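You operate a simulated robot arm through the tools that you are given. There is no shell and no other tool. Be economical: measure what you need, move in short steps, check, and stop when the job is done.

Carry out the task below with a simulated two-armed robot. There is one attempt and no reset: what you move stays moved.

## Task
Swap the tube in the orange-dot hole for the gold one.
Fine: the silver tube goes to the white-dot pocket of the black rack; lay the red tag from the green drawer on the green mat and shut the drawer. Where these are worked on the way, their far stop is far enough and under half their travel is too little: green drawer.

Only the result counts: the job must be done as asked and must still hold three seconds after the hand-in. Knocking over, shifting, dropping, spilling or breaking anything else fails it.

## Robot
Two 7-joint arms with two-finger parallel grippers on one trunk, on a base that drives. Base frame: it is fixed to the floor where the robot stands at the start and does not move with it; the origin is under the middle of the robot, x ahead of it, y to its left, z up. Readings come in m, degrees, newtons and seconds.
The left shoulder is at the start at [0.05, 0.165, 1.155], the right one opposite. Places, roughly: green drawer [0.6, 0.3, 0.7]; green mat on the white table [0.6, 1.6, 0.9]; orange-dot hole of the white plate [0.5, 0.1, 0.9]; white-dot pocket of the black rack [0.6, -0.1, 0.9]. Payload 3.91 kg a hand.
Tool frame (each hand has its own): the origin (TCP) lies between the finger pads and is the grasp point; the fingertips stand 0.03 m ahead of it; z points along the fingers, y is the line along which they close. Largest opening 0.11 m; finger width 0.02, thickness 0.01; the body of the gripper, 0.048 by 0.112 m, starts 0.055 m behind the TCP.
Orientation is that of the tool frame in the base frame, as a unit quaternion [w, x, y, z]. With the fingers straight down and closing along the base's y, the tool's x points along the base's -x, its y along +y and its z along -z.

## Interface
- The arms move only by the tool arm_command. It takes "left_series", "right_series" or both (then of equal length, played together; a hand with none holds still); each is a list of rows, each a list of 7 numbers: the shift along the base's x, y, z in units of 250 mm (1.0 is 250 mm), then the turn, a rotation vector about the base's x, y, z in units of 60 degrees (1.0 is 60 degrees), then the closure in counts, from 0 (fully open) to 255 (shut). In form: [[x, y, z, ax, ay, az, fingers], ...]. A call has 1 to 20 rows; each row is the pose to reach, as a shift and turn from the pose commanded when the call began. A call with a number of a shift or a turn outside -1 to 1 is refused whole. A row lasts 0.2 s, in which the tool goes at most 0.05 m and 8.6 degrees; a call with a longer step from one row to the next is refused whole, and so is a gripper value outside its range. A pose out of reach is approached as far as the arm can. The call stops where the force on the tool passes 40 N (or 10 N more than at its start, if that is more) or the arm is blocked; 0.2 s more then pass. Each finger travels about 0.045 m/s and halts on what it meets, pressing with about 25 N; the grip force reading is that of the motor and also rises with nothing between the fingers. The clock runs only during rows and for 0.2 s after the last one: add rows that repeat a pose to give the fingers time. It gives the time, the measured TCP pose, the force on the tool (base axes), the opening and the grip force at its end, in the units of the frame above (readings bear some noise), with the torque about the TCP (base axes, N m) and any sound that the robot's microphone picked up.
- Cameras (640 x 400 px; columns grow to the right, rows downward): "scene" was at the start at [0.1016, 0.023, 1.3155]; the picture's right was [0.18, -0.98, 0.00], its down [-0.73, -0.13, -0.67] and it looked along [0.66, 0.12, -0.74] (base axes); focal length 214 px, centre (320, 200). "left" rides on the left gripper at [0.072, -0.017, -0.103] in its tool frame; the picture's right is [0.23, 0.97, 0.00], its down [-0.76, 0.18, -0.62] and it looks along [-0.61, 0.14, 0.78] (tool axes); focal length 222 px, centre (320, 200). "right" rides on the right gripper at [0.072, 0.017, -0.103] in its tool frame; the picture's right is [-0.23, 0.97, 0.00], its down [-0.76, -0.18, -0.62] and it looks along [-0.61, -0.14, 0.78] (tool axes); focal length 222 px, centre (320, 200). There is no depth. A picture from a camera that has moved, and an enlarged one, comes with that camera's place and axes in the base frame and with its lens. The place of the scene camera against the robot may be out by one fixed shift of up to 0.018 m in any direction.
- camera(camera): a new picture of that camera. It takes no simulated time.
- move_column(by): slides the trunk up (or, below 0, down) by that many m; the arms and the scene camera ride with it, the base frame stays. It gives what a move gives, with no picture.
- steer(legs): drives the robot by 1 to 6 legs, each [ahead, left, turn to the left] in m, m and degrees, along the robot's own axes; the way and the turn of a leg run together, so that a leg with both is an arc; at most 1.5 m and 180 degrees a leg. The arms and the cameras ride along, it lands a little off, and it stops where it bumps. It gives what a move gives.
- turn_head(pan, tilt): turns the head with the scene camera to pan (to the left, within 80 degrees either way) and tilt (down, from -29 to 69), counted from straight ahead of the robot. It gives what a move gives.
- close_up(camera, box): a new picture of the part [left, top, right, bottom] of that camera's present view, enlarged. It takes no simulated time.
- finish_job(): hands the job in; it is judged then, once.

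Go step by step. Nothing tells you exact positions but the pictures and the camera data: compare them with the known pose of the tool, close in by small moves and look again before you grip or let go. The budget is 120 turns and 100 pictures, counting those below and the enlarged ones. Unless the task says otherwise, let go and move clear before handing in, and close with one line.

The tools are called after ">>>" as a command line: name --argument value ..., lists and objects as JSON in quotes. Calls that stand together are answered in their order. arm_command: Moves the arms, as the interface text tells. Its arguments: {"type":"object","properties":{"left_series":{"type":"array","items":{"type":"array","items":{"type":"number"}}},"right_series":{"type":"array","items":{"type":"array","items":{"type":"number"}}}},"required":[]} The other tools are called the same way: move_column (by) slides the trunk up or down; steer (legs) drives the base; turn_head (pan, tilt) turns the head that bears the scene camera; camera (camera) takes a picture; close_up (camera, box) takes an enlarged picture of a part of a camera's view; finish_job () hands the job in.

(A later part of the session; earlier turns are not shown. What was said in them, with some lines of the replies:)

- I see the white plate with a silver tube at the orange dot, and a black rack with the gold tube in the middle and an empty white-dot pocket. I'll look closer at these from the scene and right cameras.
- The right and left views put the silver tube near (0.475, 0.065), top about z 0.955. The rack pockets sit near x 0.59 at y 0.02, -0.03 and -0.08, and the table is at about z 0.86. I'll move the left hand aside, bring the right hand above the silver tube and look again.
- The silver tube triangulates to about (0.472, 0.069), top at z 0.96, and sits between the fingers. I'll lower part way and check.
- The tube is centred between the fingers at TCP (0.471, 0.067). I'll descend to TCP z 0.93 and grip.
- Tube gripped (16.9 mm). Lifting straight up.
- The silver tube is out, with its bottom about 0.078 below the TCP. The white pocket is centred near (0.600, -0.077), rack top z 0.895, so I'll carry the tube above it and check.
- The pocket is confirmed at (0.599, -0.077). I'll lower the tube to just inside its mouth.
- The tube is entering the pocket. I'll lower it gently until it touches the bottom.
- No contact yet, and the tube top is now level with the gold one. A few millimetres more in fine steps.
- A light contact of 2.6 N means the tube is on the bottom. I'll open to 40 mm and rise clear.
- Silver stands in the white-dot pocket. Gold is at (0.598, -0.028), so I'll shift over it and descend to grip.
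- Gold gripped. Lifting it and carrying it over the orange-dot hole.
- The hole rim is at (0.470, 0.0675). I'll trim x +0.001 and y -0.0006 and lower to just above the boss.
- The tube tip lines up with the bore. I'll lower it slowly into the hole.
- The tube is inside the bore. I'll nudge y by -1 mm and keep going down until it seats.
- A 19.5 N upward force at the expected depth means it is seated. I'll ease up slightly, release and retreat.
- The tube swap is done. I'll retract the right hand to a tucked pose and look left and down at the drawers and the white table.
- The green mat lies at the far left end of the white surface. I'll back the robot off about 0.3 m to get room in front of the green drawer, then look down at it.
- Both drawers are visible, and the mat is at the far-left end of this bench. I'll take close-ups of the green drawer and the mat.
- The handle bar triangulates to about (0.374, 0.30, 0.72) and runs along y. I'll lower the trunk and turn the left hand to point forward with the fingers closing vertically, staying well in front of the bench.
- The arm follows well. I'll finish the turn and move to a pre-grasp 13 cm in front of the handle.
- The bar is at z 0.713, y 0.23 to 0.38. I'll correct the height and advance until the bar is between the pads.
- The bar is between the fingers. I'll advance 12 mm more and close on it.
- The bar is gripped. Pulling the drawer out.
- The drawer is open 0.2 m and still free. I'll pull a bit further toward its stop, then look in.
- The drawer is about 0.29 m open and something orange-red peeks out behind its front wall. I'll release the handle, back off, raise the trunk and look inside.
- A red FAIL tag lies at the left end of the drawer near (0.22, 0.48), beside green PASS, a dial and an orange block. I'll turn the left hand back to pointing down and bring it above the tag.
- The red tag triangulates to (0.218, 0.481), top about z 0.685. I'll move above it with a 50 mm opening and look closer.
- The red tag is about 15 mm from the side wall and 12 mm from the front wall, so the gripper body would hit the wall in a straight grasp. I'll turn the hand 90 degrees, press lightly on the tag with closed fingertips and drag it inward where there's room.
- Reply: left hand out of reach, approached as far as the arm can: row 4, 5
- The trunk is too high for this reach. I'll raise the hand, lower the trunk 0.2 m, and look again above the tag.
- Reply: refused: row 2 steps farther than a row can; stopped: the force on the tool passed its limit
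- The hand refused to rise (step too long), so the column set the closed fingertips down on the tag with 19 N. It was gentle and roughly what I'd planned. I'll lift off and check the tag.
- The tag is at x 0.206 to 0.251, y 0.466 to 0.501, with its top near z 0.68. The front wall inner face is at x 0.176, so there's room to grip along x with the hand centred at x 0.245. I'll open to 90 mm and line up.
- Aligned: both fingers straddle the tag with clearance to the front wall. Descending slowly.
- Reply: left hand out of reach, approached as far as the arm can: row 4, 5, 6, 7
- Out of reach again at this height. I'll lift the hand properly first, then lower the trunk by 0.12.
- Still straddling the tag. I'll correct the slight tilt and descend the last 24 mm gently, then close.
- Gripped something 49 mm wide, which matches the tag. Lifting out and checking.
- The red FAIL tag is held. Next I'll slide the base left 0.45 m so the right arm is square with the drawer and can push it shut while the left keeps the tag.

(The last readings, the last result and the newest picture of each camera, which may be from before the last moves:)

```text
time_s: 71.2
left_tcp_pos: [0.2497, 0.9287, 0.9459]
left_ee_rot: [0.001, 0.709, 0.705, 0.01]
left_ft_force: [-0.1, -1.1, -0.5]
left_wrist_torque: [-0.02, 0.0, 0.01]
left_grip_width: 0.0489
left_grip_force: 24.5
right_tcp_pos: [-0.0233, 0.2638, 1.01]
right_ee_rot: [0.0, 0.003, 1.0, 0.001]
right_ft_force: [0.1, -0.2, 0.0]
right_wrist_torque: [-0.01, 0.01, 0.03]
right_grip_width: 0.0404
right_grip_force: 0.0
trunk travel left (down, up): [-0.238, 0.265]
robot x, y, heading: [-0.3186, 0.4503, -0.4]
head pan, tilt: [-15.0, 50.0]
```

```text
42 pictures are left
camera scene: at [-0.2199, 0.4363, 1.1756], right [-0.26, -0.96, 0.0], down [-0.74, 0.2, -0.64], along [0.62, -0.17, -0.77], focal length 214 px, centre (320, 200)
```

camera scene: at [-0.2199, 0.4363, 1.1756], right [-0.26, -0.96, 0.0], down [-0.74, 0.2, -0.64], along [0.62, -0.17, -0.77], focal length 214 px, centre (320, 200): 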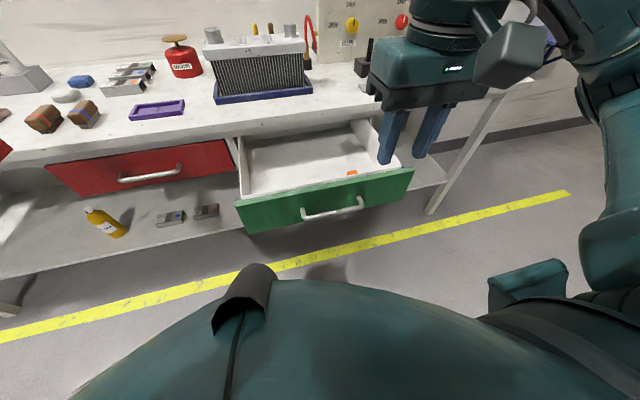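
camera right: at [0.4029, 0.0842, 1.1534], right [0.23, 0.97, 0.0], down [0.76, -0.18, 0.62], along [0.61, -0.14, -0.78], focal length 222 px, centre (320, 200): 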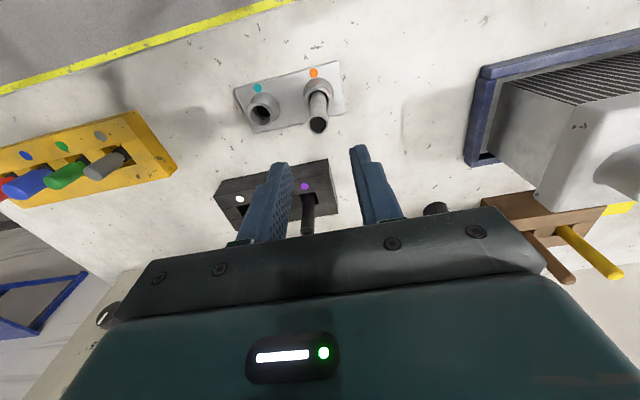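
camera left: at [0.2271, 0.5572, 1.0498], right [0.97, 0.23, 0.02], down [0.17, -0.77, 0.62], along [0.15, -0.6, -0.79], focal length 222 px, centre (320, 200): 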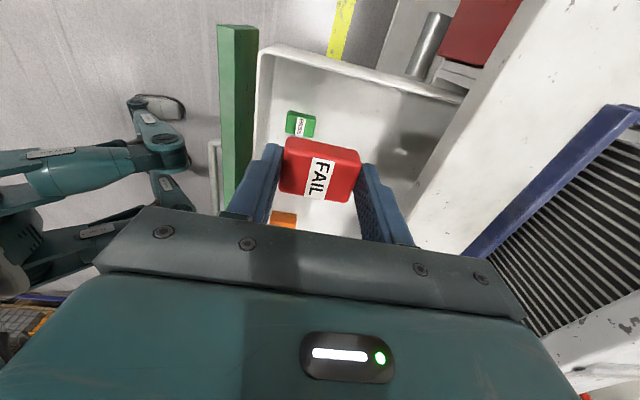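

The right hand is square with the drawer. I'll turn it to point forward with fingers closed, keeping above the drawer while turning.

>>> arm_command --right_series '[[0.06, -0.005, -0.02, -0.077, -0.077, 0.077, 255], [0.12, -0.01, -0.04, -0.154, -0.154, 0.154, 255], [0.18, -0.015, -0.06, -0.231, -0.231, 0.231, 255], [0.24, -0.02, -0.08, -0.308, -0.308, 0.308, 255], [0.3, -0.025, -0.1, -0.385, -0.385, 0.385, 255], [0.36, -0.03, -0.12, -0.462, -0.462, 0.462, 255], [0.42, -0.035, -0.14, -0.539, -0.539, 0.539, 255], [0.48, -0.04, -0.16, -0.616, -0.616, 0.616, 255], [0.52, -0.045, -0.18, -0.693, -0.693, 0.693, 255], [0.56, -0.05, -0.2, -0.77, -0.77, 0.77, 255]]'

>>> arm_command --right_series '[[0, 0, -0.04, -0.077, -0.077, 0.077, 255], [0, 0, -0.08, -0.154, -0.154, 0.154, 255], [0, 0, -0.12, -0.231, -0.231, 0.231, 255], [-0.05, 0, -0.12, -0.308, -0.308, 0.308, 255], [-0.15, 0, -0.12, -0.385, -0.385, 0.385, 255], [-0.25, 0, -0.12, -0.385, -0.385, 0.385, 255], [-0.28, 0, -0.12, -0.385, -0.385, 0.385, 255]]'

>>> camera --camera "scene"

>>> camera --camera "right"

```text
time_s: 73.4
left_tcp_pos: [0.2502, 0.9299, 0.9469]
left_ee_rot: [0.001, 0.71, 0.705, 0.011]
left_ft_force: [0.0, 0.4, -0.2]
left_wrist_torque: [0.02, -0.02, 0.0]
left_grip_width: 0.0486
left_grip_force: 24.9
right_tcp_pos: [0.1167, 0.2508, 0.9598]
right_ee_rot: [0.372, -0.37, 0.766, -0.371]
right_ft_force: [0.0, -0.4, 0.1]
right_wrist_torque: [-0.01, 0.02, -0.01]
right_grip_width: 0.0
right_grip_force: 25.2
trunk travel left (down, up): [-0.238, 0.265]
robot x, y, heading: [-0.3142, 0.4499, -0.3]
head pan, tilt: [-15.0, 50.0]
```

```text
time_s: 75.0
left_tcp_pos: [0.2495, 0.9287, 0.9473]
left_ee_rot: [0.001, 0.71, 0.704, 0.01]
left_ft_force: [-0.2, -0.2, -0.1]
left_wrist_torque: [-0.02, 0.01, -0.02]
left_grip_width: 0.049
left_grip_force: 25.0
right_tcp_pos: [0.0955, 0.327, 0.923]
right_ee_rot: [0.501, -0.498, 0.502, -0.499]
right_ft_force: [0.3, 0.1, 0.3]
right_wrist_torque: [-0.04, 0.01, 0.02]
right_grip_width: 0.0001
right_grip_force: 25.1
right hand out of reach, approached as far as the arm can: row 2, 3, 4, 5, 6, 7
trunk travel left (down, up): [-0.238, 0.265]
robot x, y, heading: [-0.3208, 0.4482, -0.3]
head pan, tilt: [-15.0, 50.0]
```

```text
41 pictures are left
camera scene: at [-0.2199, 0.4362, 1.1756], right [-0.27, -0.96, 0.0], down [-0.74, 0.2, -0.64], along [0.62, -0.17, -0.77], focal length 214 px, centre (320, 200)
```

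scene: 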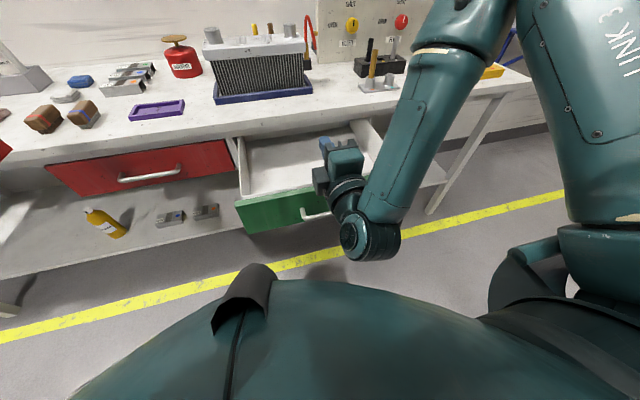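

```text
40 pictures are left
camera right: at [-0.0082, 0.2559, 0.9059], right [0.0, 0.23, -0.97], down [-0.62, 0.76, 0.18], along [0.78, 0.6, 0.15], focal length 222 px, centre (320, 200)
```

right: 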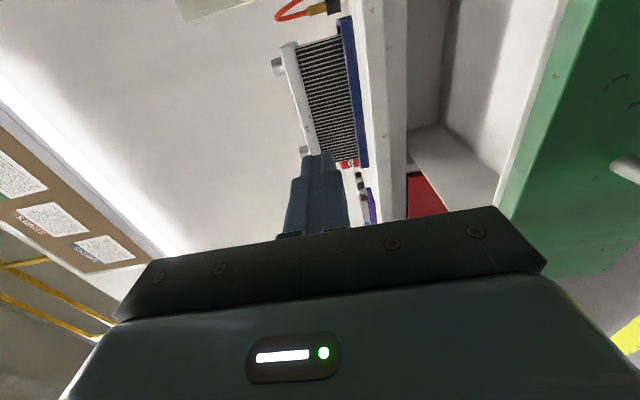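

The arm is too folded here. I'll back the base off 0.13 m and lower the trunk, which puts the right hand in front of the drawer face.

>>> steer --legs '[[-0.15, 0, 0.4]]'

>>> move_column --by -0.15

>>> arm_command --right_series '[[0, -0.06, 0, 0, 0, 0, 255], [0.04, -0.12, -0.04, 0, 0, 0, 255], [0.08, -0.18, -0.08, 0, 0, 0, 255], [0.12, -0.2, -0.112, 0, 0, 0, 255]]'

>>> camera --camera "right"

>>> camera --camera "scene"

```text
time_s: 76.4
left_tcp_pos: [0.1036, 0.9328, 0.9484]
left_ee_rot: [0.001, 0.709, 0.705, 0.011]
left_ft_force: [-0.6, 0.1, -0.9]
left_wrist_torque: [-0.01, 0.03, -0.02]
left_grip_width: 0.049
left_grip_force: 24.8
right_tcp_pos: [-0.0477, 0.3301, 0.9229]
right_ee_rot: [0.502, -0.499, 0.502, -0.498]
right_ft_force: [0.2, 0.3, 1.1]
right_wrist_torque: [-0.01, 0.02, 0.06]
right_grip_width: 0.0
right_grip_force: 25.0
trunk travel left (down, up): [-0.238, 0.265]
robot x, y, heading: [-0.4653, 0.4486, 0.2]
head pan, tilt: [-15.0, 50.0]
```

```text
time_s: 78.1
left_tcp_pos: [0.1032, 0.9309, 0.7974]
left_ee_rot: [0.001, 0.708, 0.706, 0.01]
left_ft_force: [0.3, -0.3, -0.3]
left_wrist_torque: [0.0, 0.01, -0.01]
left_grip_width: 0.0488
left_grip_force: 24.8
right_tcp_pos: [-0.0483, 0.3306, 0.7733]
right_ee_rot: [0.503, -0.499, 0.501, -0.498]
right_ft_force: [-0.8, 0.1, -0.2]
right_wrist_torque: [-0.02, 0.02, 0.04]
right_grip_width: 0.0002
right_grip_force: 25.2
trunk travel left (down, up): [-0.088, 0.415]
robot x, y, heading: [-0.4668, 0.451, -0.2]
head pan, tilt: [-15.0, 50.0]
```

```text
time_s: 79.1
left_tcp_pos: [0.1043, 0.9331, 0.7965]
left_ee_rot: [0.0, 0.708, 0.706, 0.009]
left_ft_force: [-0.3, 0.2, -0.9]
left_wrist_torque: [-0.01, 0.01, 0.0]
left_grip_width: 0.0489
left_grip_force: 24.7
right_tcp_pos: [-0.0478, 0.3297, 0.7735]
right_ee_rot: [0.502, -0.5, 0.501, -0.497]
right_ft_force: [-0.2, -0.3, 1.1]
right_wrist_torque: [0.0, 0.0, 0.0]
right_grip_width: 0.0
right_grip_force: 24.9
right hand out of reach, approached as far as the arm can: row 1, 2, 3, 4
trunk travel left (down, up): [-0.088, 0.415]
robot x, y, heading: [-0.4606, 0.446, 0.2]
head pan, tilt: [-15.0, 50.0]
```

```text
39 pictures are left
camera right: at [-0.1519, 0.2578, 0.756], right [0.0, 0.23, -0.97], down [-0.62, 0.76, 0.18], along [0.78, 0.61, 0.15], focal length 222 px, centre (320, 200)
```

right: 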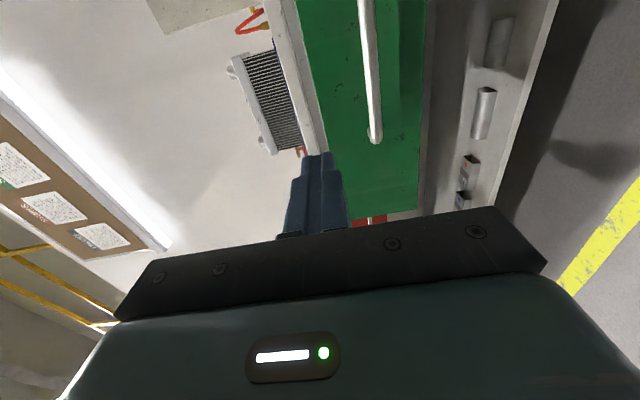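

```text
38 pictures are left
camera scene: at [-0.3644, 0.4374, 1.0256], right [-0.26, -0.97, 0.0], down [-0.74, 0.2, -0.64], along [0.62, -0.17, -0.77], focal length 214 px, centre (320, 200)
```

scene: 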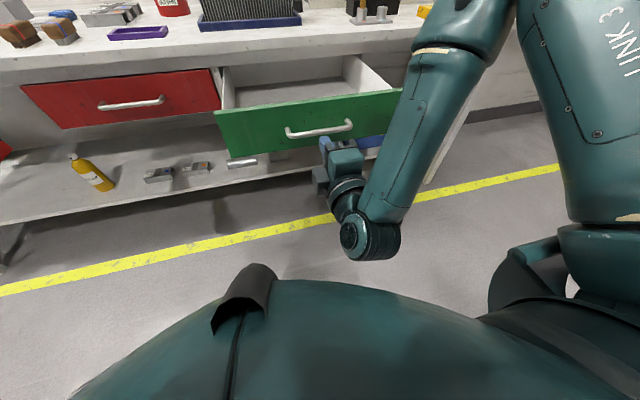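

The right arm can't shift sideways in this posture, but its tips are already in line with the drawer face. I'll tuck the left hand higher and closer, drop the trunk 0.03 m and try advancing the right hand straight ahead.

>>> arm_command --left_series '[[0, 0, 0.15, 0, 0, 0, 205], [-0.1, 0, 0.3, 0, 0, 0, 205], [-0.2, 0, 0.45, 0, 0, 0, 205], [-0.3, 0, 0.6, 0, 0, 0, 205], [-0.4, 0, 0.75, 0, 0, 0, 205], [-0.5, 0, 0.85, 0, 0, 0, 205], [-0.6, 0, 0.95, 0, 0, 0, 205]]'

>>> move_column --by -0.03

>>> arm_command --right_series '[[0.06, 0, 0, 0, 0, 0, 255], [0.14, 0, 0, 0, 0, 0, 255], [0.24, 0, 0, 0, 0, 0, 255], [0.34, 0, 0, 0, 0, 0, 255], [0.4, 0, 0, 0, 0, 0, 255]]'

```text
time_s: 80.7
left_tcp_pos: [-0.0468, 0.9327, 1.0318]
left_ee_rot: [0.002, 0.709, 0.706, 0.012]
left_ft_force: [0.3, -0.2, -1.5]
left_wrist_torque: [-0.06, 0.03, 0.01]
left_grip_width: 0.0489
left_grip_force: 24.4
right_tcp_pos: [-0.0472, 0.33, 0.7737]
right_ee_rot: [0.503, -0.499, 0.501, -0.497]
right_ft_force: [-0.6, -0.5, 0.3]
right_wrist_torque: [0.02, 0.03, 0.02]
right_grip_width: 0.0
right_grip_force: 25.3
trunk travel left (down, up): [-0.088, 0.415]
robot x, y, heading: [-0.4597, 0.4527, -0.2]
head pan, tilt: [-15.0, 50.0]
```

```text
time_s: 81.5
left_tcp_pos: [-0.0465, 0.9311, 1.0016]
left_ee_rot: [0.001, 0.708, 0.706, 0.012]
left_ft_force: [0.9, 0.4, -0.5]
left_wrist_torque: [-0.02, 0.01, -0.01]
left_grip_width: 0.049
left_grip_force: 25.0
right_tcp_pos: [-0.0483, 0.3303, 0.7438]
right_ee_rot: [0.502, -0.498, 0.501, -0.498]
right_ft_force: [0.0, 0.3, -0.8]
right_wrist_torque: [0.0, -0.03, -0.01]
right_grip_width: 0.0
right_grip_force: 25.0
trunk travel left (down, up): [-0.058, 0.445]
robot x, y, heading: [-0.4625, 0.4449, -0.1]
head pan, tilt: [-15.0, 50.0]
```

```text
time_s: 82.7
left_tcp_pos: [-0.0473, 0.9309, 1.0009]
left_ee_rot: [0.001, 0.709, 0.705, 0.012]
left_ft_force: [0.8, 0.4, 0.4]
left_wrist_torque: [0.0, 0.02, 0.0]
left_grip_width: 0.0491
left_grip_force: 24.8
right_tcp_pos: [0.0391, 0.3528, 0.7547]
right_ee_rot: [0.5, -0.499, 0.504, -0.497]
right_ft_force: [-0.3, -0.6, 0.2]
right_wrist_torque: [0.01, 0.01, -0.02]
right_grip_width: 0.0
right_grip_force: 24.9
right hand out of reach, approached as far as the arm can: row 1, 2, 3, 4, 5
trunk travel left (down, up): [-0.058, 0.445]
robot x, y, heading: [-0.4637, 0.4461, -0.3]
head pan, tilt: [-15.0, 50.0]
```

The arm creeps sideways, so I'll push with the base instead. The tips are at x 0.07 in front of the face; I'll trim the height and drive forward gently.

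>>> move_column --by -0.012

>>> steer --legs '[[0.12, 0, 0.2]]'

>>> camera --camera "scene"

>>> camera --camera "right"

```text
time_s: 83.3
left_tcp_pos: [-0.0471, 0.9315, 0.989]
left_ee_rot: [0.002, 0.708, 0.706, 0.012]
left_ft_force: [0.4, 0.2, 0.0]
left_wrist_torque: [-0.03, 0.01, 0.02]
left_grip_width: 0.0487
left_grip_force: 25.2
right_tcp_pos: [0.0397, 0.3527, 0.7427]
right_ee_rot: [0.501, -0.498, 0.503, -0.499]
right_ft_force: [-0.4, 1.0, -1.4]
right_wrist_torque: [0.01, 0.01, -0.01]
right_grip_width: 0.0003
right_grip_force: 24.7
trunk travel left (down, up): [-0.046, 0.457]
robot x, y, heading: [-0.4639, 0.4488, -0.2]
head pan, tilt: [-15.0, 50.0]
```

```text
time_s: 84.5
left_tcp_pos: [0.0687, 0.932, 0.9894]
left_ee_rot: [0.002, 0.707, 0.707, 0.012]
left_ft_force: [0.7, -0.3, -0.2]
left_wrist_torque: [0.03, -0.01, 0.03]
left_grip_width: 0.0487
left_grip_force: 24.8
right_tcp_pos: [0.157, 0.3541, 0.7434]
right_ee_rot: [0.501, -0.499, 0.502, -0.497]
right_ft_force: [-0.7, 0.0, -0.4]
right_wrist_torque: [-0.05, 0.01, 0.02]
right_grip_width: 0.0
right_grip_force: 25.3
trunk travel left (down, up): [-0.046, 0.457]
robot x, y, heading: [-0.3442, 0.4507, -0.2]
head pan, tilt: [-15.0, 50.0]
```

```text
37 pictures are left
camera scene: at [-0.2475, 0.4376, 0.9836], right [-0.26, -0.97, 0.0], down [-0.74, 0.2, -0.64], along [0.62, -0.17, -0.77], focal length 214 px, centre (320, 200)
```

scene: 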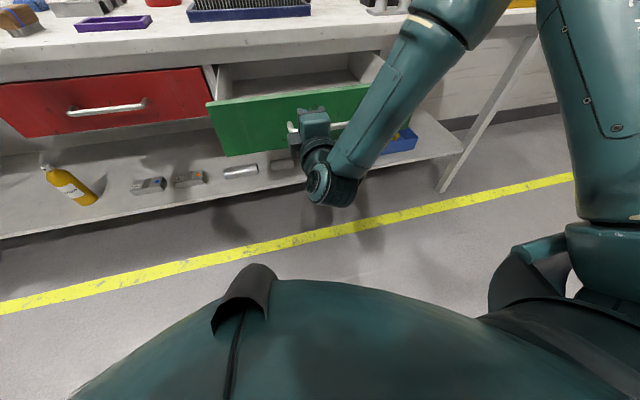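

```text
36 pictures are left
camera right: at [0.0526, 0.2826, 0.7261], right [0.0, 0.23, -0.97], down [-0.62, 0.76, 0.18], along [0.78, 0.61, 0.14], focal length 222 px, centre (320, 200)
```

right: 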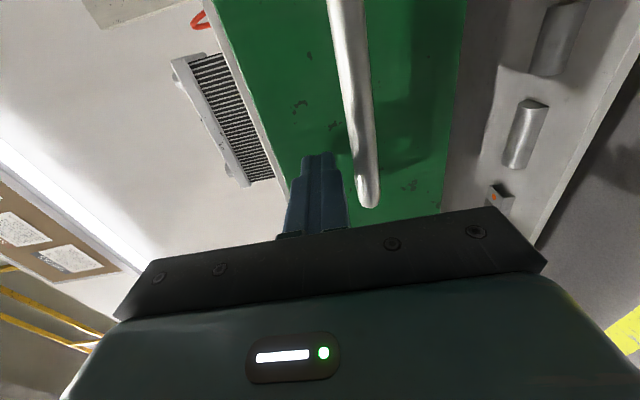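

The drawer slides in freely with the push. Continuing.

>>> steer --legs '[[0.19, 0, 0.1]]'

>>> camera --camera "scene"

```text
time_s: 86.1
left_tcp_pos: [0.2551, 0.9336, 0.9897]
left_ee_rot: [0.002, 0.707, 0.707, 0.012]
left_ft_force: [0.7, -0.3, -0.9]
left_wrist_torque: [0.0, 0.0, 0.05]
left_grip_width: 0.0487
left_grip_force: 25.3
right_tcp_pos: [0.3429, 0.3553, 0.7439]
right_ee_rot: [0.501, -0.499, 0.503, -0.497]
right_ft_force: [-0.1, -0.7, -0.9]
right_wrist_torque: [0.01, 0.02, 0.0]
right_grip_width: 0.0002
right_grip_force: 25.0
trunk travel left (down, up): [-0.046, 0.457]
robot x, y, heading: [-0.1576, 0.4468, 0.3]
head pan, tilt: [-15.0, 50.0]
```

```text
35 pictures are left
camera scene: at [-0.0613, 0.4378, 0.9836], right [-0.26, -0.97, 0.0], down [-0.74, 0.2, -0.64], along [0.62, -0.17, -0.77], focal length 214 px, centre (320, 200)
```

scene: 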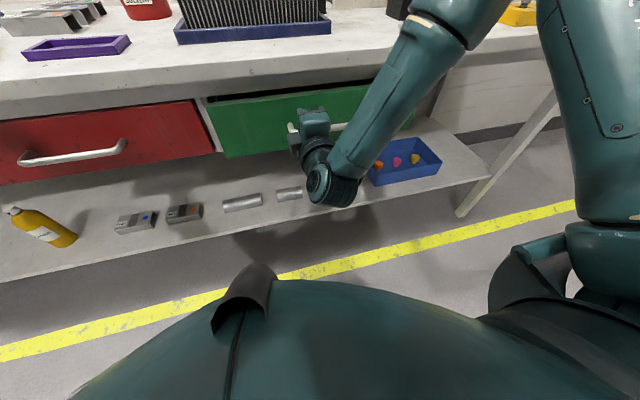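

About 3 cm to go. I'll make short pushes until the closed stop shows as force.

>>> steer --legs '[[0.025, 0, -0.2]]'

>>> close_up --camera "scene" --box '[150, 50, 450, 230]'

```text
time_s: 86.9
left_tcp_pos: [0.2813, 0.9321, 0.9888]
left_ee_rot: [0.001, 0.708, 0.706, 0.013]
left_ft_force: [-0.1, 0.6, -1.0]
left_wrist_torque: [0.03, 0.02, 0.0]
left_grip_width: 0.0489
left_grip_force: 25.1
right_tcp_pos: [0.3667, 0.3526, 0.7426]
right_ee_rot: [0.5, -0.498, 0.504, -0.498]
right_ft_force: [-0.8, -0.8, -0.1]
right_wrist_torque: [0.03, 0.01, 0.02]
right_grip_width: 0.0
right_grip_force: 24.7
trunk travel left (down, up): [-0.046, 0.457]
robot x, y, heading: [-0.1343, 0.4479, 0.1]
head pan, tilt: [-15.0, 50.0]
```

```text
2.13 times, centred on (300, 140) of scene
camera zoom: at [-0.0368, 0.4374, 0.9836], right [-0.26, -0.97, 0.0], down [-0.74, 0.2, -0.64], along [0.62, -0.17, -0.77], focal length 458 px, centre (363, 328)
```

zoom: 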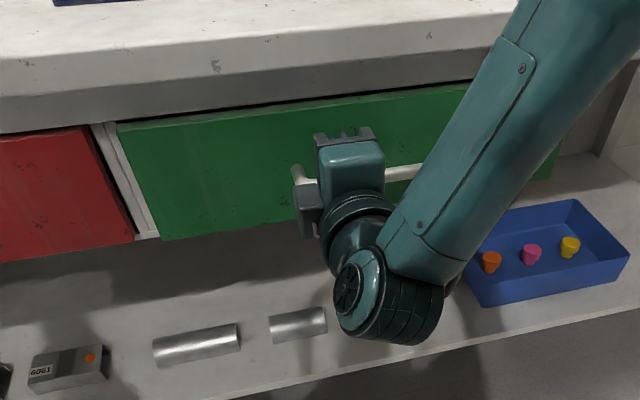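

>>> steer --legs '[[0.012, 0, 0]]'

>>> close_up --camera "scene" --box '[150, 50, 450, 230]'

```text
time_s: 87.6
left_tcp_pos: [0.2924, 0.9314, 0.9887]
left_ee_rot: [0.001, 0.708, 0.706, 0.012]
left_ft_force: [-0.1, 0.1, 0.1]
left_wrist_torque: [-0.02, 0.0, -0.02]
left_grip_width: 0.049
left_grip_force: 25.0
right_tcp_pos: [0.3781, 0.3523, 0.7439]
right_ee_rot: [0.5, -0.499, 0.503, -0.498]
right_ft_force: [0.8, 0.1, -0.9]
right_wrist_torque: [0.02, -0.02, 0.01]
right_grip_width: 0.0
right_grip_force: 25.0
trunk travel left (down, up): [-0.046, 0.457]
robot x, y, heading: [-0.1256, 0.4509, 0.1]
head pan, tilt: [-15.0, 50.0]
```

```text
2.13 times, centred on (300, 140) of scene
camera zoom: at [-0.0248, 0.4374, 0.9836], right [-0.26, -0.97, 0.0], down [-0.74, 0.2, -0.64], along [0.62, -0.17, -0.77], focal length 458 px, centre (363, 328)
```

zoom: 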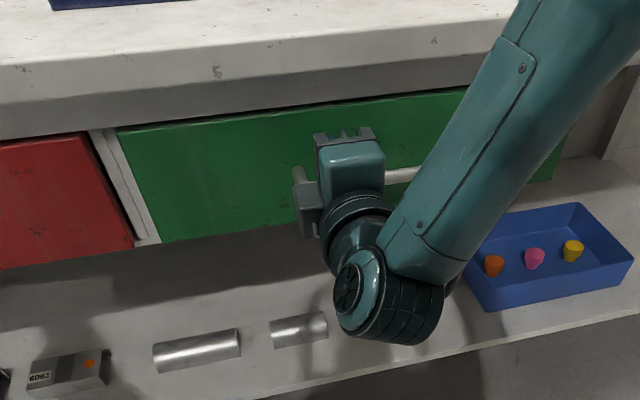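

>>> steer --legs '[[0.01, 0, 0]]'

```text
time_s: 88.5
left_tcp_pos: [0.3, 0.9332, 0.99]
left_ee_rot: [0.002, 0.709, 0.705, 0.011]
left_ft_force: [-0.5, -0.3, 0.1]
left_wrist_torque: [0.0, -0.01, -0.01]
left_grip_width: 0.0489
left_grip_force: 25.5
right_tcp_pos: [0.3815, 0.3526, 0.7433]
right_ee_rot: [0.501, -0.499, 0.502, -0.498]
right_ft_force: [-8.3, 0.2, 3.2]
right_wrist_torque: [-0.01, -0.14, -0.06]
right_grip_width: 0.0
right_grip_force: 24.7
trunk travel left (down, up): [-0.046, 0.457]
robot x, y, heading: [-0.1153, 0.4474, -0.1]
head pan, tilt: [-15.0, 50.0]
stopped in leg 1: the force on the tool passed its limit (the readings are from after the stop); the commanded pose is now the measured one
```

The closed stop is reached. I'll back away and check that the drawer is fully shut.

>>> steer --legs '[[-0.3, 0, 0]]'

>>> move_column --by 0.35

>>> turn_head --pan 10 --tilt 40

>>> camera --camera "scene"

```text
time_s: 90.5
left_tcp_pos: [0.0048, 0.9316, 0.9887]
left_ee_rot: [0.001, 0.708, 0.706, 0.011]
left_ft_force: [0.6, 0.5, 0.0]
left_wrist_torque: [0.02, -0.03, 0.01]
left_grip_width: 0.0488
left_grip_force: 25.0
right_tcp_pos: [0.0879, 0.3524, 0.7423]
right_ee_rot: [0.501, -0.5, 0.503, -0.497]
right_ft_force: [-0.9, 0.2, 0.0]
right_wrist_torque: [-0.02, 0.0, 0.01]
right_grip_width: 0.0
right_grip_force: 25.1
trunk travel left (down, up): [-0.046, 0.457]
robot x, y, heading: [-0.4122, 0.4491, -0.5]
head pan, tilt: [-15.0, 50.0]
```

```text
time_s: 93.9
left_tcp_pos: [0.0055, 0.9309, 1.3396]
left_ee_rot: [0.002, 0.709, 0.705, 0.011]
left_ft_force: [0.3, 0.0, -0.4]
left_wrist_torque: [-0.01, 0.03, 0.0]
left_grip_width: 0.0487
left_grip_force: 25.4
right_tcp_pos: [0.0878, 0.3526, 1.0916]
right_ee_rot: [0.5, -0.5, 0.503, -0.497]
right_ft_force: [0.9, -1.0, 0.0]
right_wrist_torque: [-0.02, 0.0, -0.01]
right_grip_width: 0.0001
right_grip_force: 24.8
trunk travel left (down, up): [-0.396, 0.107]
robot x, y, heading: [-0.408, 0.4533, -0.3]
head pan, tilt: [-15.0, 50.0]
```

```text
time_s: 94.8
left_tcp_pos: [0.0054, 0.9332, 1.3372]
left_ee_rot: [0.001, 0.709, 0.705, 0.011]
left_ft_force: [-0.2, 0.3, -0.1]
left_wrist_torque: [0.0, 0.02, -0.01]
left_grip_width: 0.0489
left_grip_force: 25.1
right_tcp_pos: [0.0865, 0.353, 1.0929]
right_ee_rot: [0.5, -0.499, 0.504, -0.498]
right_ft_force: [0.6, -0.2, -0.4]
right_wrist_torque: [0.02, -0.03, 0.01]
right_grip_width: 0.0003
right_grip_force: 24.7
trunk travel left (down, up): [-0.396, 0.107]
robot x, y, heading: [-0.4108, 0.4497, -0.5]
head pan, tilt: [10.0, 40.0]
```

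```text
32 pictures are left
camera scene: at [-0.3037, 0.4728, 1.3477], right [0.17, -0.99, 0.0], down [-0.63, -0.11, -0.77], along [0.75, 0.13, -0.64], focal length 214 px, centre (320, 200)
```

scene: 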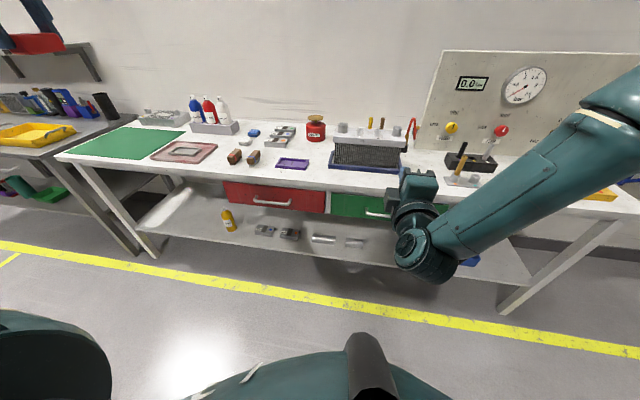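

The drawer is shut flush with the red one. The mat centre is near (0.545, 1.65). I'll fold the right hand back to pointing down and tuck it, then drive left in front of the mat.

>>> arm_command --right_series '[[0, -0.02, 0.04, 0.077, 0.077, -0.077, 255], [0, -0.04, 0.08, 0.154, 0.154, -0.154, 255], [0, -0.06, 0.12, 0.231, 0.231, -0.231, 255], [0, -0.1, 0.16, 0.308, 0.308, -0.308, 255], [0, -0.14, 0.2, 0.385, 0.385, -0.385, 255], [0, -0.18, 0.24, 0.462, 0.462, -0.462, 255], [0, -0.22, 0.28, 0.539, 0.539, -0.539, 255], [0, -0.26, 0.32, 0.616, 0.616, -0.616, 255], [0, -0.3, 0.36, 0.693, 0.693, -0.693, 255], [0, -0.34, 0.4, 0.77, 0.77, -0.77, 255]]'

>>> arm_command --right_series '[[-0.06, 0, 0, 0.077, 0.077, -0.077, 255], [-0.12, 0, 0, 0.154, 0.154, -0.154, 255], [-0.18, 0, 0, 0.231, 0.231, -0.231, 255], [-0.24, 0, 0, 0.308, 0.308, -0.308, 255], [-0.3, 0, 0, 0.385, 0.385, -0.385, 255], [-0.4, 0, 0, 0.385, 0.385, -0.385, 255]]'

>>> steer --legs '[[0, 0.97, 0.4]]'

>>> camera --camera "scene"

```text
time_s: 97.0
left_tcp_pos: [0.005, 0.9319, 1.3387]
left_ee_rot: [0.001, 0.708, 0.706, 0.011]
left_ft_force: [1.0, -0.2, -0.9]
left_wrist_torque: [-0.02, 0.01, -0.01]
left_grip_width: 0.0489
left_grip_force: 25.1
right_tcp_pos: [0.0883, 0.2683, 1.1899]
right_ee_rot: [0.196, -0.194, 0.942, -0.193]
right_ft_force: [-0.5, -0.3, 0.6]
right_wrist_torque: [0.0, 0.01, -0.01]
right_grip_width: 0.0001
right_grip_force: 25.1
trunk travel left (down, up): [-0.396, 0.107]
robot x, y, heading: [-0.4117, 0.4498, -0.6]
head pan, tilt: [10.0, 40.0]
```

```text
time_s: 98.4
left_tcp_pos: [0.0049, 0.9313, 1.3395]
left_ee_rot: [0.002, 0.708, 0.706, 0.011]
left_ft_force: [-0.5, -0.3, -0.4]
left_wrist_torque: [0.0, 0.0, -0.03]
left_grip_width: 0.0489
left_grip_force: 24.7
right_tcp_pos: [-0.0128, 0.2685, 1.1937]
right_ee_rot: [-0.002, 0.005, 1.0, 0.002]
right_ft_force: [0.0, 0.7, 0.1]
right_wrist_torque: [0.02, -0.03, 0.04]
right_grip_width: 0.0
right_grip_force: 25.0
trunk travel left (down, up): [-0.396, 0.107]
robot x, y, heading: [-0.4114, 0.4479, -0.1]
head pan, tilt: [10.0, 40.0]
```

```text
time_s: 103.5
left_tcp_pos: [0.0052, 1.9146, 1.3382]
left_ee_rot: [0.002, 0.706, 0.708, 0.011]
left_ft_force: [-0.5, 0.2, 0.3]
left_wrist_torque: [-0.01, -0.01, 0.02]
left_grip_width: 0.0488
left_grip_force: 25.1
right_tcp_pos: [-0.0106, 1.2504, 1.1943]
right_ee_rot: [-0.001, 0.002, 1.0, 0.002]
right_ft_force: [0.3, -1.0, -0.1]
right_wrist_torque: [0.0, -0.02, 0.01]
right_grip_width: 0.0
right_grip_force: 25.5
trunk travel left (down, up): [-0.396, 0.107]
robot x, y, heading: [-0.4099, 1.4288, 0.2]
head pan, tilt: [10.0, 40.0]
```

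```text
31 pictures are left
camera scene: at [-0.3026, 1.4535, 1.3477], right [0.18, -0.98, 0.0], down [-0.63, -0.11, -0.77], along [0.75, 0.13, -0.64], focal length 214 px, centre (320, 200)
```

scene: 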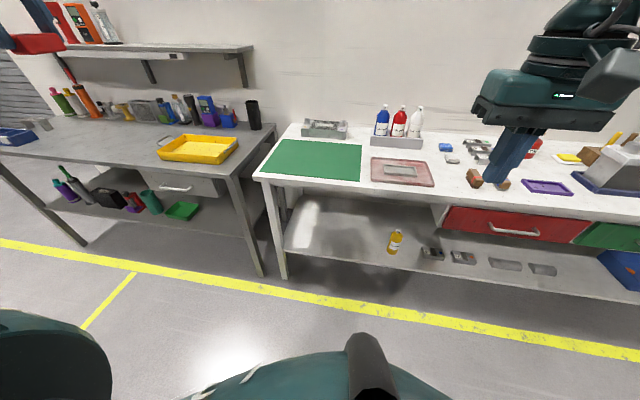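

The mat spans about x 0.40 to 0.72, y 1.41 to 1.81. I'll bring the left hand in front, then drive forward 0.38 m.

>>> arm_command --left_series '[[0, -0.18, 0, 0, 0, 0, 205], [0, -0.36, 0, 0, 0, 0, 205], [0, -0.54, 0, 0, 0, 0, 205], [0, -0.72, 0, 0, 0, 0, 205], [0, -0.9, 0, 0, 0, 0, 205], [0, -1.0, 0, 0, 0, 0, 205]]'

>>> steer --legs '[[0.38, 0, 0]]'

>>> camera --camera "left"

```text
time_s: 104.9
left_tcp_pos: [0.0052, 1.6651, 1.3402]
left_ee_rot: [0.002, 0.707, 0.707, 0.011]
left_ft_force: [0.8, 0.0, -0.6]
left_wrist_torque: [0.04, 0.0, -0.02]
left_grip_width: 0.049
left_grip_force: 24.9
right_tcp_pos: [-0.0094, 1.2498, 1.1934]
right_ee_rot: [-0.001, -0.001, 1.0, 0.002]
right_ft_force: [0.2, -0.4, -0.7]
right_wrist_torque: [-0.04, 0.02, 0.01]
right_grip_width: 0.0002
right_grip_force: 24.7
trunk travel left (down, up): [-0.396, 0.107]
robot x, y, heading: [-0.4071, 1.4304, 0.4]
head pan, tilt: [10.0, 40.0]
```

```text
time_s: 107.3
left_tcp_pos: [0.3873, 1.6597, 1.3392]
left_ee_rot: [0.001, 0.709, 0.705, 0.01]
left_ft_force: [0.7, 0.5, -0.5]
left_wrist_torque: [0.01, -0.01, 0.02]
left_grip_width: 0.0489
left_grip_force: 25.2
right_tcp_pos: [0.3689, 1.2467, 1.1922]
right_ee_rot: [-0.001, 0.005, 1.0, 0.003]
right_ft_force: [0.1, 0.2, 0.2]
right_wrist_torque: [0.0, 0.01, -0.04]
right_grip_width: 0.0
right_grip_force: 24.8
trunk travel left (down, up): [-0.396, 0.107]
robot x, y, heading: [-0.0304, 1.4287, -0.3]
head pan, tilt: [10.0, 40.0]
```

```text
30 pictures are left
camera left: at [0.3687, 1.7324, 1.4423], right [0.97, 0.22, 0.02], down [0.16, -0.77, 0.62], along [0.15, -0.6, -0.79], focal length 222 px, centre (320, 200)
```

left: 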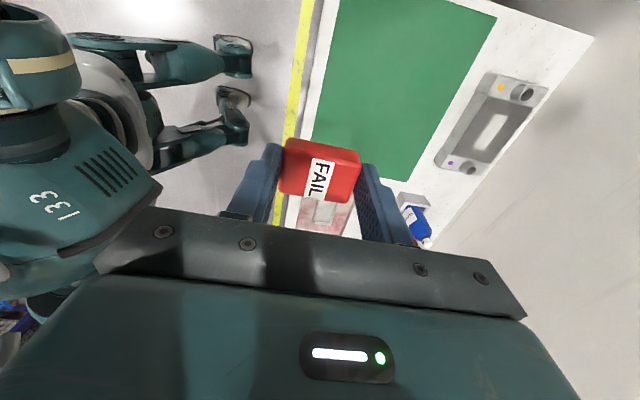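

Moving the tag over the mat toward (0.52, 1.62) and lowering.

>>> arm_command --left_series '[[0.09, -0.03, -0.14, 0, 0, 0, 205], [0.18, -0.06, -0.28, 0, 0, 0, 205], [0.27, -0.09, -0.42, 0, 0, 0, 205], [0.36, -0.12, -0.56, 0, 0, 0, 205], [0.45, -0.15, -0.7, 0, 0, 0, 205], [0.53, -0.16, -0.86, 0, 0, 0, 205], [0.53, -0.16, -1.0, 0, 0, 0, 205]]'

>>> arm_command --left_series '[[0, 0, -0.14, 0, 0, 0, 205], [0, 0, -0.28, 0, 0, 0, 205], [0, 0, -0.4, 0, 0, 0, 205], [0, 0, -0.5, 0, 0, 0, 205]]'

>>> camera --camera "left"

>>> camera --camera "scene"

```text
time_s: 108.9
left_tcp_pos: [0.519, 1.6218, 1.0871]
left_ee_rot: [0.002, 0.709, 0.706, 0.012]
left_ft_force: [-0.2, 0.3, -0.5]
left_wrist_torque: [0.0, 0.02, 0.01]
left_grip_width: 0.049
left_grip_force: 25.0
right_tcp_pos: [0.368, 1.2467, 1.1927]
right_ee_rot: [-0.001, 0.005, 1.0, 0.002]
right_ft_force: [-0.7, 1.0, 0.2]
right_wrist_torque: [0.02, 0.01, 0.01]
right_grip_width: 0.0
right_grip_force: 25.7
trunk travel left (down, up): [-0.396, 0.107]
robot x, y, heading: [-0.031, 1.4285, -0.4]
head pan, tilt: [10.0, 40.0]
```

```text
time_s: 109.9
left_tcp_pos: [0.5178, 1.6201, 0.9605]
left_ee_rot: [0.001, 0.709, 0.705, 0.011]
left_ft_force: [-0.1, 0.4, -0.3]
left_wrist_torque: [-0.04, 0.02, -0.01]
left_grip_width: 0.0491
left_grip_force: 25.1
right_tcp_pos: [0.3684, 1.2476, 1.1934]
right_ee_rot: [0.0, 0.004, 1.0, 0.002]
right_ft_force: [0.0, 0.4, -0.8]
right_wrist_torque: [-0.01, 0.01, 0.01]
right_grip_width: 0.0
right_grip_force: 24.9
trunk travel left (down, up): [-0.396, 0.107]
robot x, y, heading: [-0.0318, 1.4303, -0.1]
head pan, tilt: [10.0, 40.0]
```

```text
29 pictures are left
camera left: at [0.5, 1.6923, 1.0647], right [0.97, 0.22, 0.02], down [0.16, -0.77, 0.62], along [0.15, -0.6, -0.79], focal length 222 px, centre (320, 200)
```

left: 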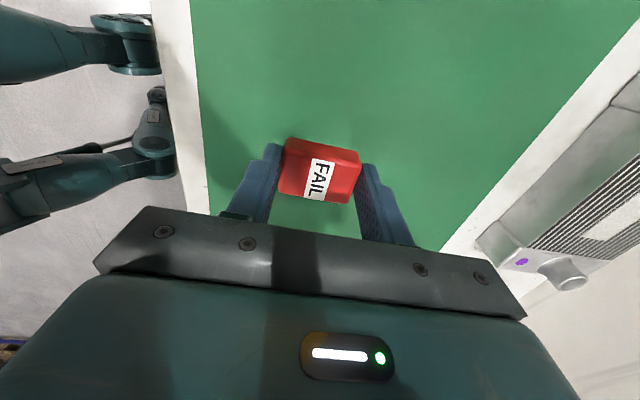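

```text
28 pictures are left
camera scene: at [0.0776, 1.4518, 1.3478], right [0.17, -0.99, 0.0], down [-0.63, -0.11, -0.77], along [0.76, 0.13, -0.64], focal length 214 px, centre (320, 200)
```

scene: 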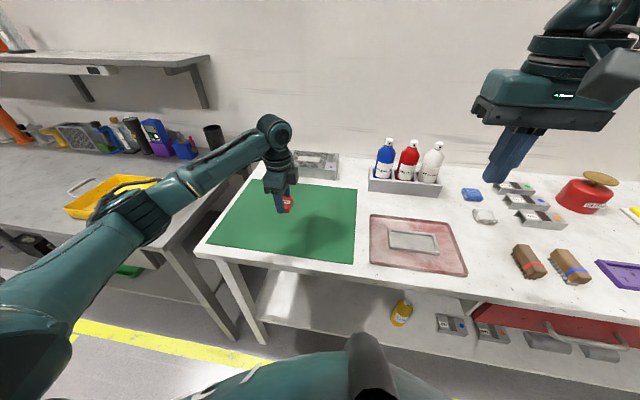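

The tag is well over the mat. Lowering slowly until it touches.

>>> arm_command --left_series '[[0, 0, -0.06, 0, 0, 0, 205], [0, 0, -0.12, 0, 0, 0, 205], [0, 0, -0.17, 0, 0, 0, 205], [0, 0, -0.2, 0, 0, 0, 205], [0, 0, -0.216, 0, 0, 0, 205], [0, 0, -0.232, 0, 0, 0, 205]]'

>>> close_up --camera "scene" --box '[220, 150, 360, 270]'

```text
time_s: 111.3
left_tcp_pos: [0.5185, 1.6211, 0.9058]
left_ee_rot: [0.001, 0.71, 0.705, 0.011]
left_ft_force: [0.4, 0.0, -0.9]
left_wrist_torque: [-0.02, -0.01, 0.01]
left_grip_width: 0.0488
left_grip_force: 25.1
right_tcp_pos: [0.367, 1.2476, 1.1927]
right_ee_rot: [-0.002, 0.005, 1.0, 0.002]
right_ft_force: [0.2, 0.7, 0.2]
right_wrist_torque: [-0.01, -0.01, -0.01]
right_grip_width: 0.0003
right_grip_force: 25.0
trunk travel left (down, up): [-0.396, 0.107]
robot x, y, heading: [-0.0306, 1.4255, -0.3]
head pan, tilt: [10.0, 40.0]
```

```text
3.33 times, centred on (290, 210) of scene
camera zoom: at [0.0775, 1.4517, 1.3477], right [0.17, -0.99, 0.0], down [-0.63, -0.11, -0.77], along [0.76, 0.13, -0.64], focal length 715 px, centre (420, 167)
```

zoom: 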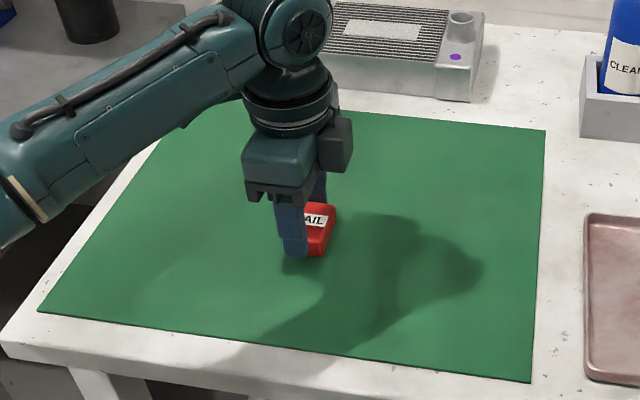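

>>> arm_command --left_series '[[0, 0, -0.008, 0, 0, 0, 205], [0, 0, -0.016, 0, 0, 0, 205], [0, 0, -0.024, 0, 0, 0, 205], [0, 0, -0.032, 0, 0, 0, 205]]'

```text
time_s: 112.3
left_tcp_pos: [0.5187, 1.6214, 0.8972]
left_ee_rot: [0.001, 0.709, 0.705, 0.011]
left_ft_force: [-0.6, 0.3, -0.6]
left_wrist_torque: [0.02, 0.0, -0.03]
left_grip_width: 0.0488
left_grip_force: 25.0
right_tcp_pos: [0.3675, 1.2481, 1.1947]
right_ee_rot: [0.0, 0.005, 1.0, 0.003]
right_ft_force: [-1.1, 0.0, -0.5]
right_wrist_torque: [0.0, 0.01, 0.03]
right_grip_width: 0.0
right_grip_force: 25.2
trunk travel left (down, up): [-0.396, 0.107]
robot x, y, heading: [-0.0329, 1.4284, -0.1]
head pan, tilt: [10.0, 40.0]
```

No contact yet; continuing in 1 to 2 mm steps.

>>> arm_command --left_series '[[0, 0, -0.006, 0, 0, 0, 205], [0, 0, -0.012, 0, 0, 0, 205], [0, 0, -0.018, 0, 0, 0, 205], [0, 0, -0.024, 0, 0, 0, 205]]'

>>> close_up --camera "scene" --box '[250, 180, 330, 240]'

```text
time_s: 113.3
left_tcp_pos: [0.5185, 1.6207, 0.8936]
left_ee_rot: [0.001, 0.709, 0.705, 0.011]
left_ft_force: [0.0, 0.1, -0.2]
left_wrist_torque: [0.01, 0.02, -0.03]
left_grip_width: 0.049
left_grip_force: 25.5
right_tcp_pos: [0.3681, 1.2473, 1.1926]
right_ee_rot: [0.0, 0.004, 1.0, 0.003]
right_ft_force: [-1.0, -0.3, -0.7]
right_wrist_torque: [0.01, 0.03, -0.01]
right_grip_width: 0.0002
right_grip_force: 25.2
trunk travel left (down, up): [-0.396, 0.107]
robot x, y, heading: [-0.0311, 1.4277, -0.5]
head pan, tilt: [10.0, 40.0]
```

```text
6.67 times, centred on (290, 210) of scene
camera zoom: at [0.0775, 1.4517, 1.3477], right [0.17, -0.99, 0.0], down [-0.63, -0.11, -0.77], along [0.76, 0.13, -0.64], focal length 1430 px, centre (520, 133)
```

zoom: 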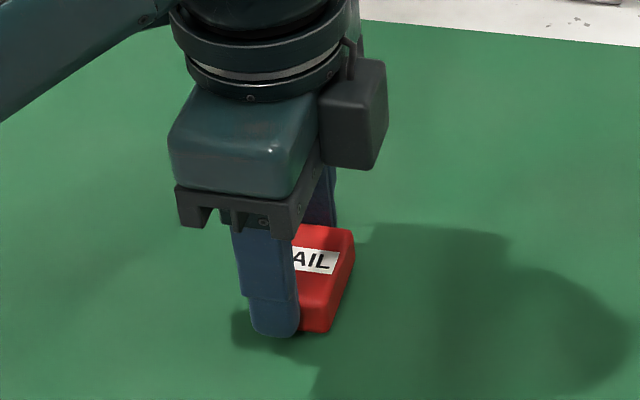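

>>> arm_command --left_series '[[0, 0, -0.006, 0, 0, 0, 205], [0, 0, -0.012, 0, 0, 0, 205], [0, 0, -0.018, 0, 0, 0, 205]]'

```text
time_s: 114.1
left_tcp_pos: [0.5195, 1.6209, 0.8899]
left_ee_rot: [0.003, 0.709, 0.705, 0.012]
left_ft_force: [-1.5, -0.8, 11.0]
left_wrist_torque: [-0.11, 0.35, -0.04]
left_grip_width: 0.0487
left_grip_force: 25.0
right_tcp_pos: [0.3683, 1.2472, 1.1941]
right_ee_rot: [0.0, 0.005, 1.0, 0.002]
right_ft_force: [-0.3, 0.7, 0.4]
right_wrist_torque: [-0.04, -0.04, 0.02]
right_grip_width: 0.0
right_grip_force: 25.5
trunk travel left (down, up): [-0.396, 0.107]
robot x, y, heading: [-0.0296, 1.4281, -0.4]
head pan, tilt: [10.0, 40.0]
```

Contact at 11 N. I'll ease up 1 mm, open and rise clear.

>>> arm_command --left_series '[[0, 0, 0.004, 0, 0, 0, 190], [0, 0, 0.006, 0, 0, 0, 130], [0, 0, 0.006, 0, 0, 0, 90], [0, 0, 0.006, 0, 0, 0, 80], [0, 0, 0.1, 0, 0, 0, 80], [0, 0, 0.26, 0, 0, 0, 80], [0, 0, 0.44, 0, 0, 0, 80], [0, 0, 0.62, 0, 0, 0, 80], [0, 0, 0.8, 0, 0, 0, 80]]'

>>> close_up --camera "scene" --box '[200, 150, 360, 270]'

>>> camera --camera "left"

```text
time_s: 116.1
left_tcp_pos: [0.5185, 1.6197, 1.0888]
left_ee_rot: [0.001, 0.709, 0.705, 0.012]
left_ft_force: [0.6, 0.3, 0.5]
left_wrist_torque: [-0.02, 0.0, 0.0]
left_grip_width: 0.0758
left_grip_force: 0.0
right_tcp_pos: [0.368, 1.2475, 1.1934]
right_ee_rot: [-0.001, 0.004, 1.0, 0.003]
right_ft_force: [-0.1, 0.4, -0.1]
right_wrist_torque: [-0.01, 0.01, 0.01]
right_grip_width: 0.0001
right_grip_force: 25.1
trunk travel left (down, up): [-0.396, 0.107]
robot x, y, heading: [-0.0345, 1.4303, -0.5]
head pan, tilt: [10.0, 40.0]
```

```text
3.33 times, centred on (280, 210) of scene
camera zoom: at [0.0771, 1.4514, 1.3477], right [0.17, -0.99, 0.0], down [-0.63, -0.11, -0.77], along [0.76, 0.13, -0.64], focal length 715 px, centre (453, 167)
```

zoom: 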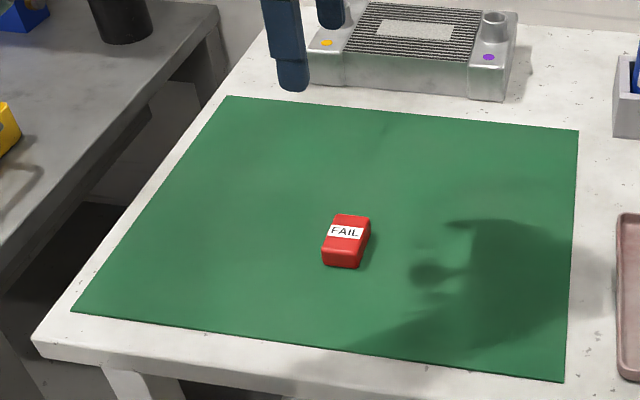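

```text
24 pictures are left
camera left: at [0.5016, 1.6926, 1.1916], right [0.98, 0.22, 0.02], down [0.16, -0.77, 0.61], along [0.15, -0.6, -0.79], focal length 222 px, centre (320, 200)
```

left: 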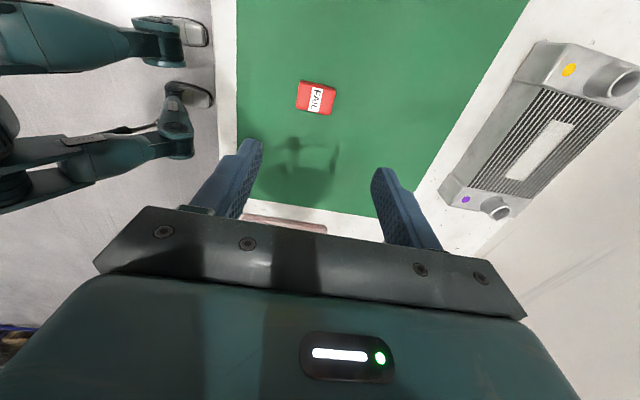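

The tag lies flat on the mat. I'll back away and check the drawer and tubes once more.

>>> steer --legs '[[-0.35, 0, 0]]'

>>> steer --legs '[[0, -0.7, 0]]'

>>> turn_head --pan -35 --tilt 35

>>> camera --camera "scene"

```text
time_s: 118.4
left_tcp_pos: [0.1656, 1.6253, 1.0882]
left_ee_rot: [0.003, 0.707, 0.708, 0.012]
left_ft_force: [0.4, 0.2, 0.9]
left_wrist_torque: [-0.01, -0.03, 0.0]
left_grip_width: 0.0757
left_grip_force: 0.3
right_tcp_pos: [0.0147, 1.2505, 1.1934]
right_ee_rot: [-0.001, 0.001, 1.0, 0.003]
right_ft_force: [-0.1, 0.2, 0.4]
right_wrist_torque: [0.03, 0.0, 0.01]
right_grip_width: 0.0
right_grip_force: 24.7
trunk travel left (down, up): [-0.396, 0.107]
robot x, y, heading: [-0.3847, 1.4326, 0.2]
head pan, tilt: [10.0, 40.0]
```

```text
time_s: 122.2
left_tcp_pos: [0.1668, 0.9389, 1.088]
left_ee_rot: [0.002, 0.706, 0.708, 0.011]
left_ft_force: [-1.6, 0.2, 0.3]
left_wrist_torque: [0.02, 0.0, -0.01]
left_grip_width: 0.0756
left_grip_force: 0.2
right_tcp_pos: [0.018, 0.5635, 1.1932]
right_ee_rot: [-0.001, -0.001, 1.0, 0.003]
right_ft_force: [0.9, 0.5, 0.4]
right_wrist_torque: [0.04, 0.0, 0.02]
right_grip_width: 0.0
right_grip_force: 24.4
trunk travel left (down, up): [-0.396, 0.107]
robot x, y, heading: [-0.3808, 0.7395, 0.2]
head pan, tilt: [10.0, 40.0]
```

```text
time_s: 123.3
left_tcp_pos: [0.1672, 0.9391, 1.0886]
left_ee_rot: [0.001, 0.706, 0.708, 0.011]
left_ft_force: [0.2, 0.6, 0.2]
left_wrist_torque: [-0.01, 0.0, 0.01]
left_grip_width: 0.0754
left_grip_force: 0.0
right_tcp_pos: [0.0182, 0.5628, 1.1931]
right_ee_rot: [0.0, -0.001, 1.0, 0.003]
right_ft_force: [0.1, 0.5, 0.0]
right_wrist_torque: [-0.01, 0.02, 0.04]
right_grip_width: 0.0003
right_grip_force: 25.0
trunk travel left (down, up): [-0.396, 0.107]
robot x, y, heading: [-0.383, 0.7416, 0.2]
head pan, tilt: [-35.0, 35.0]
```

```text
23 pictures are left
camera scene: at [-0.2859, 0.6994, 1.3553], right [-0.57, -0.82, 0.0], down [-0.47, 0.33, -0.82], along [0.67, -0.47, -0.57], focal length 214 px, centre (320, 200)
```

scene: 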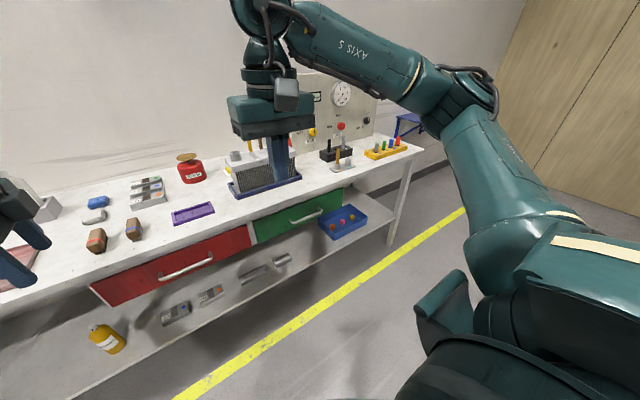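

>>> close_up --camera "scene" --box '[200, 170, 360, 270]'

>>> close_up --camera "scene" --box '[290, 120, 390, 190]'

```text
4.00 times, centred on (280, 220) of scene
camera zoom: at [-0.2859, 0.6994, 1.3553], right [-0.57, -0.82, 0.0], down [-0.47, 0.33, -0.82], along [0.67, -0.47, -0.57], focal length 858 px, centre (480, 120)
```

zoom: 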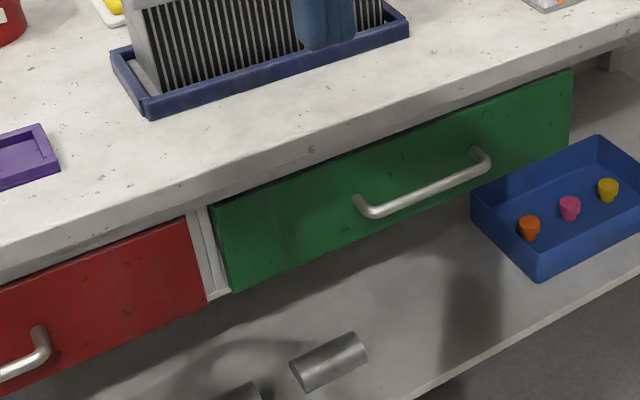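

```text
5.71 times, centred on (340, 155) of scene
camera zoom: at [-0.2859, 0.6994, 1.3553], right [-0.57, -0.82, 0.0], down [-0.47, 0.33, -0.82], along [0.67, -0.47, -0.57], focal length 1226 px, centre (206, 457)
```

zoom: 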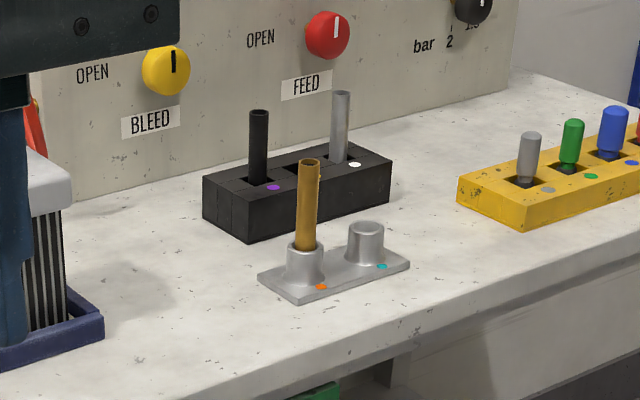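

Gold is in the orange-dot hole, silver is in the white-dot pocket, and the drawer is shut flush. The tag is on the mat and both hands are clear, so I'm handing in.

>>> finish_job

```text
The job is handed in.
```

The job is handed in: the gold tube is in the orange-dot hole, the silver tube is in the white-dot pocket, the red FAIL tag is on the green mat, and the green drawer is shut.
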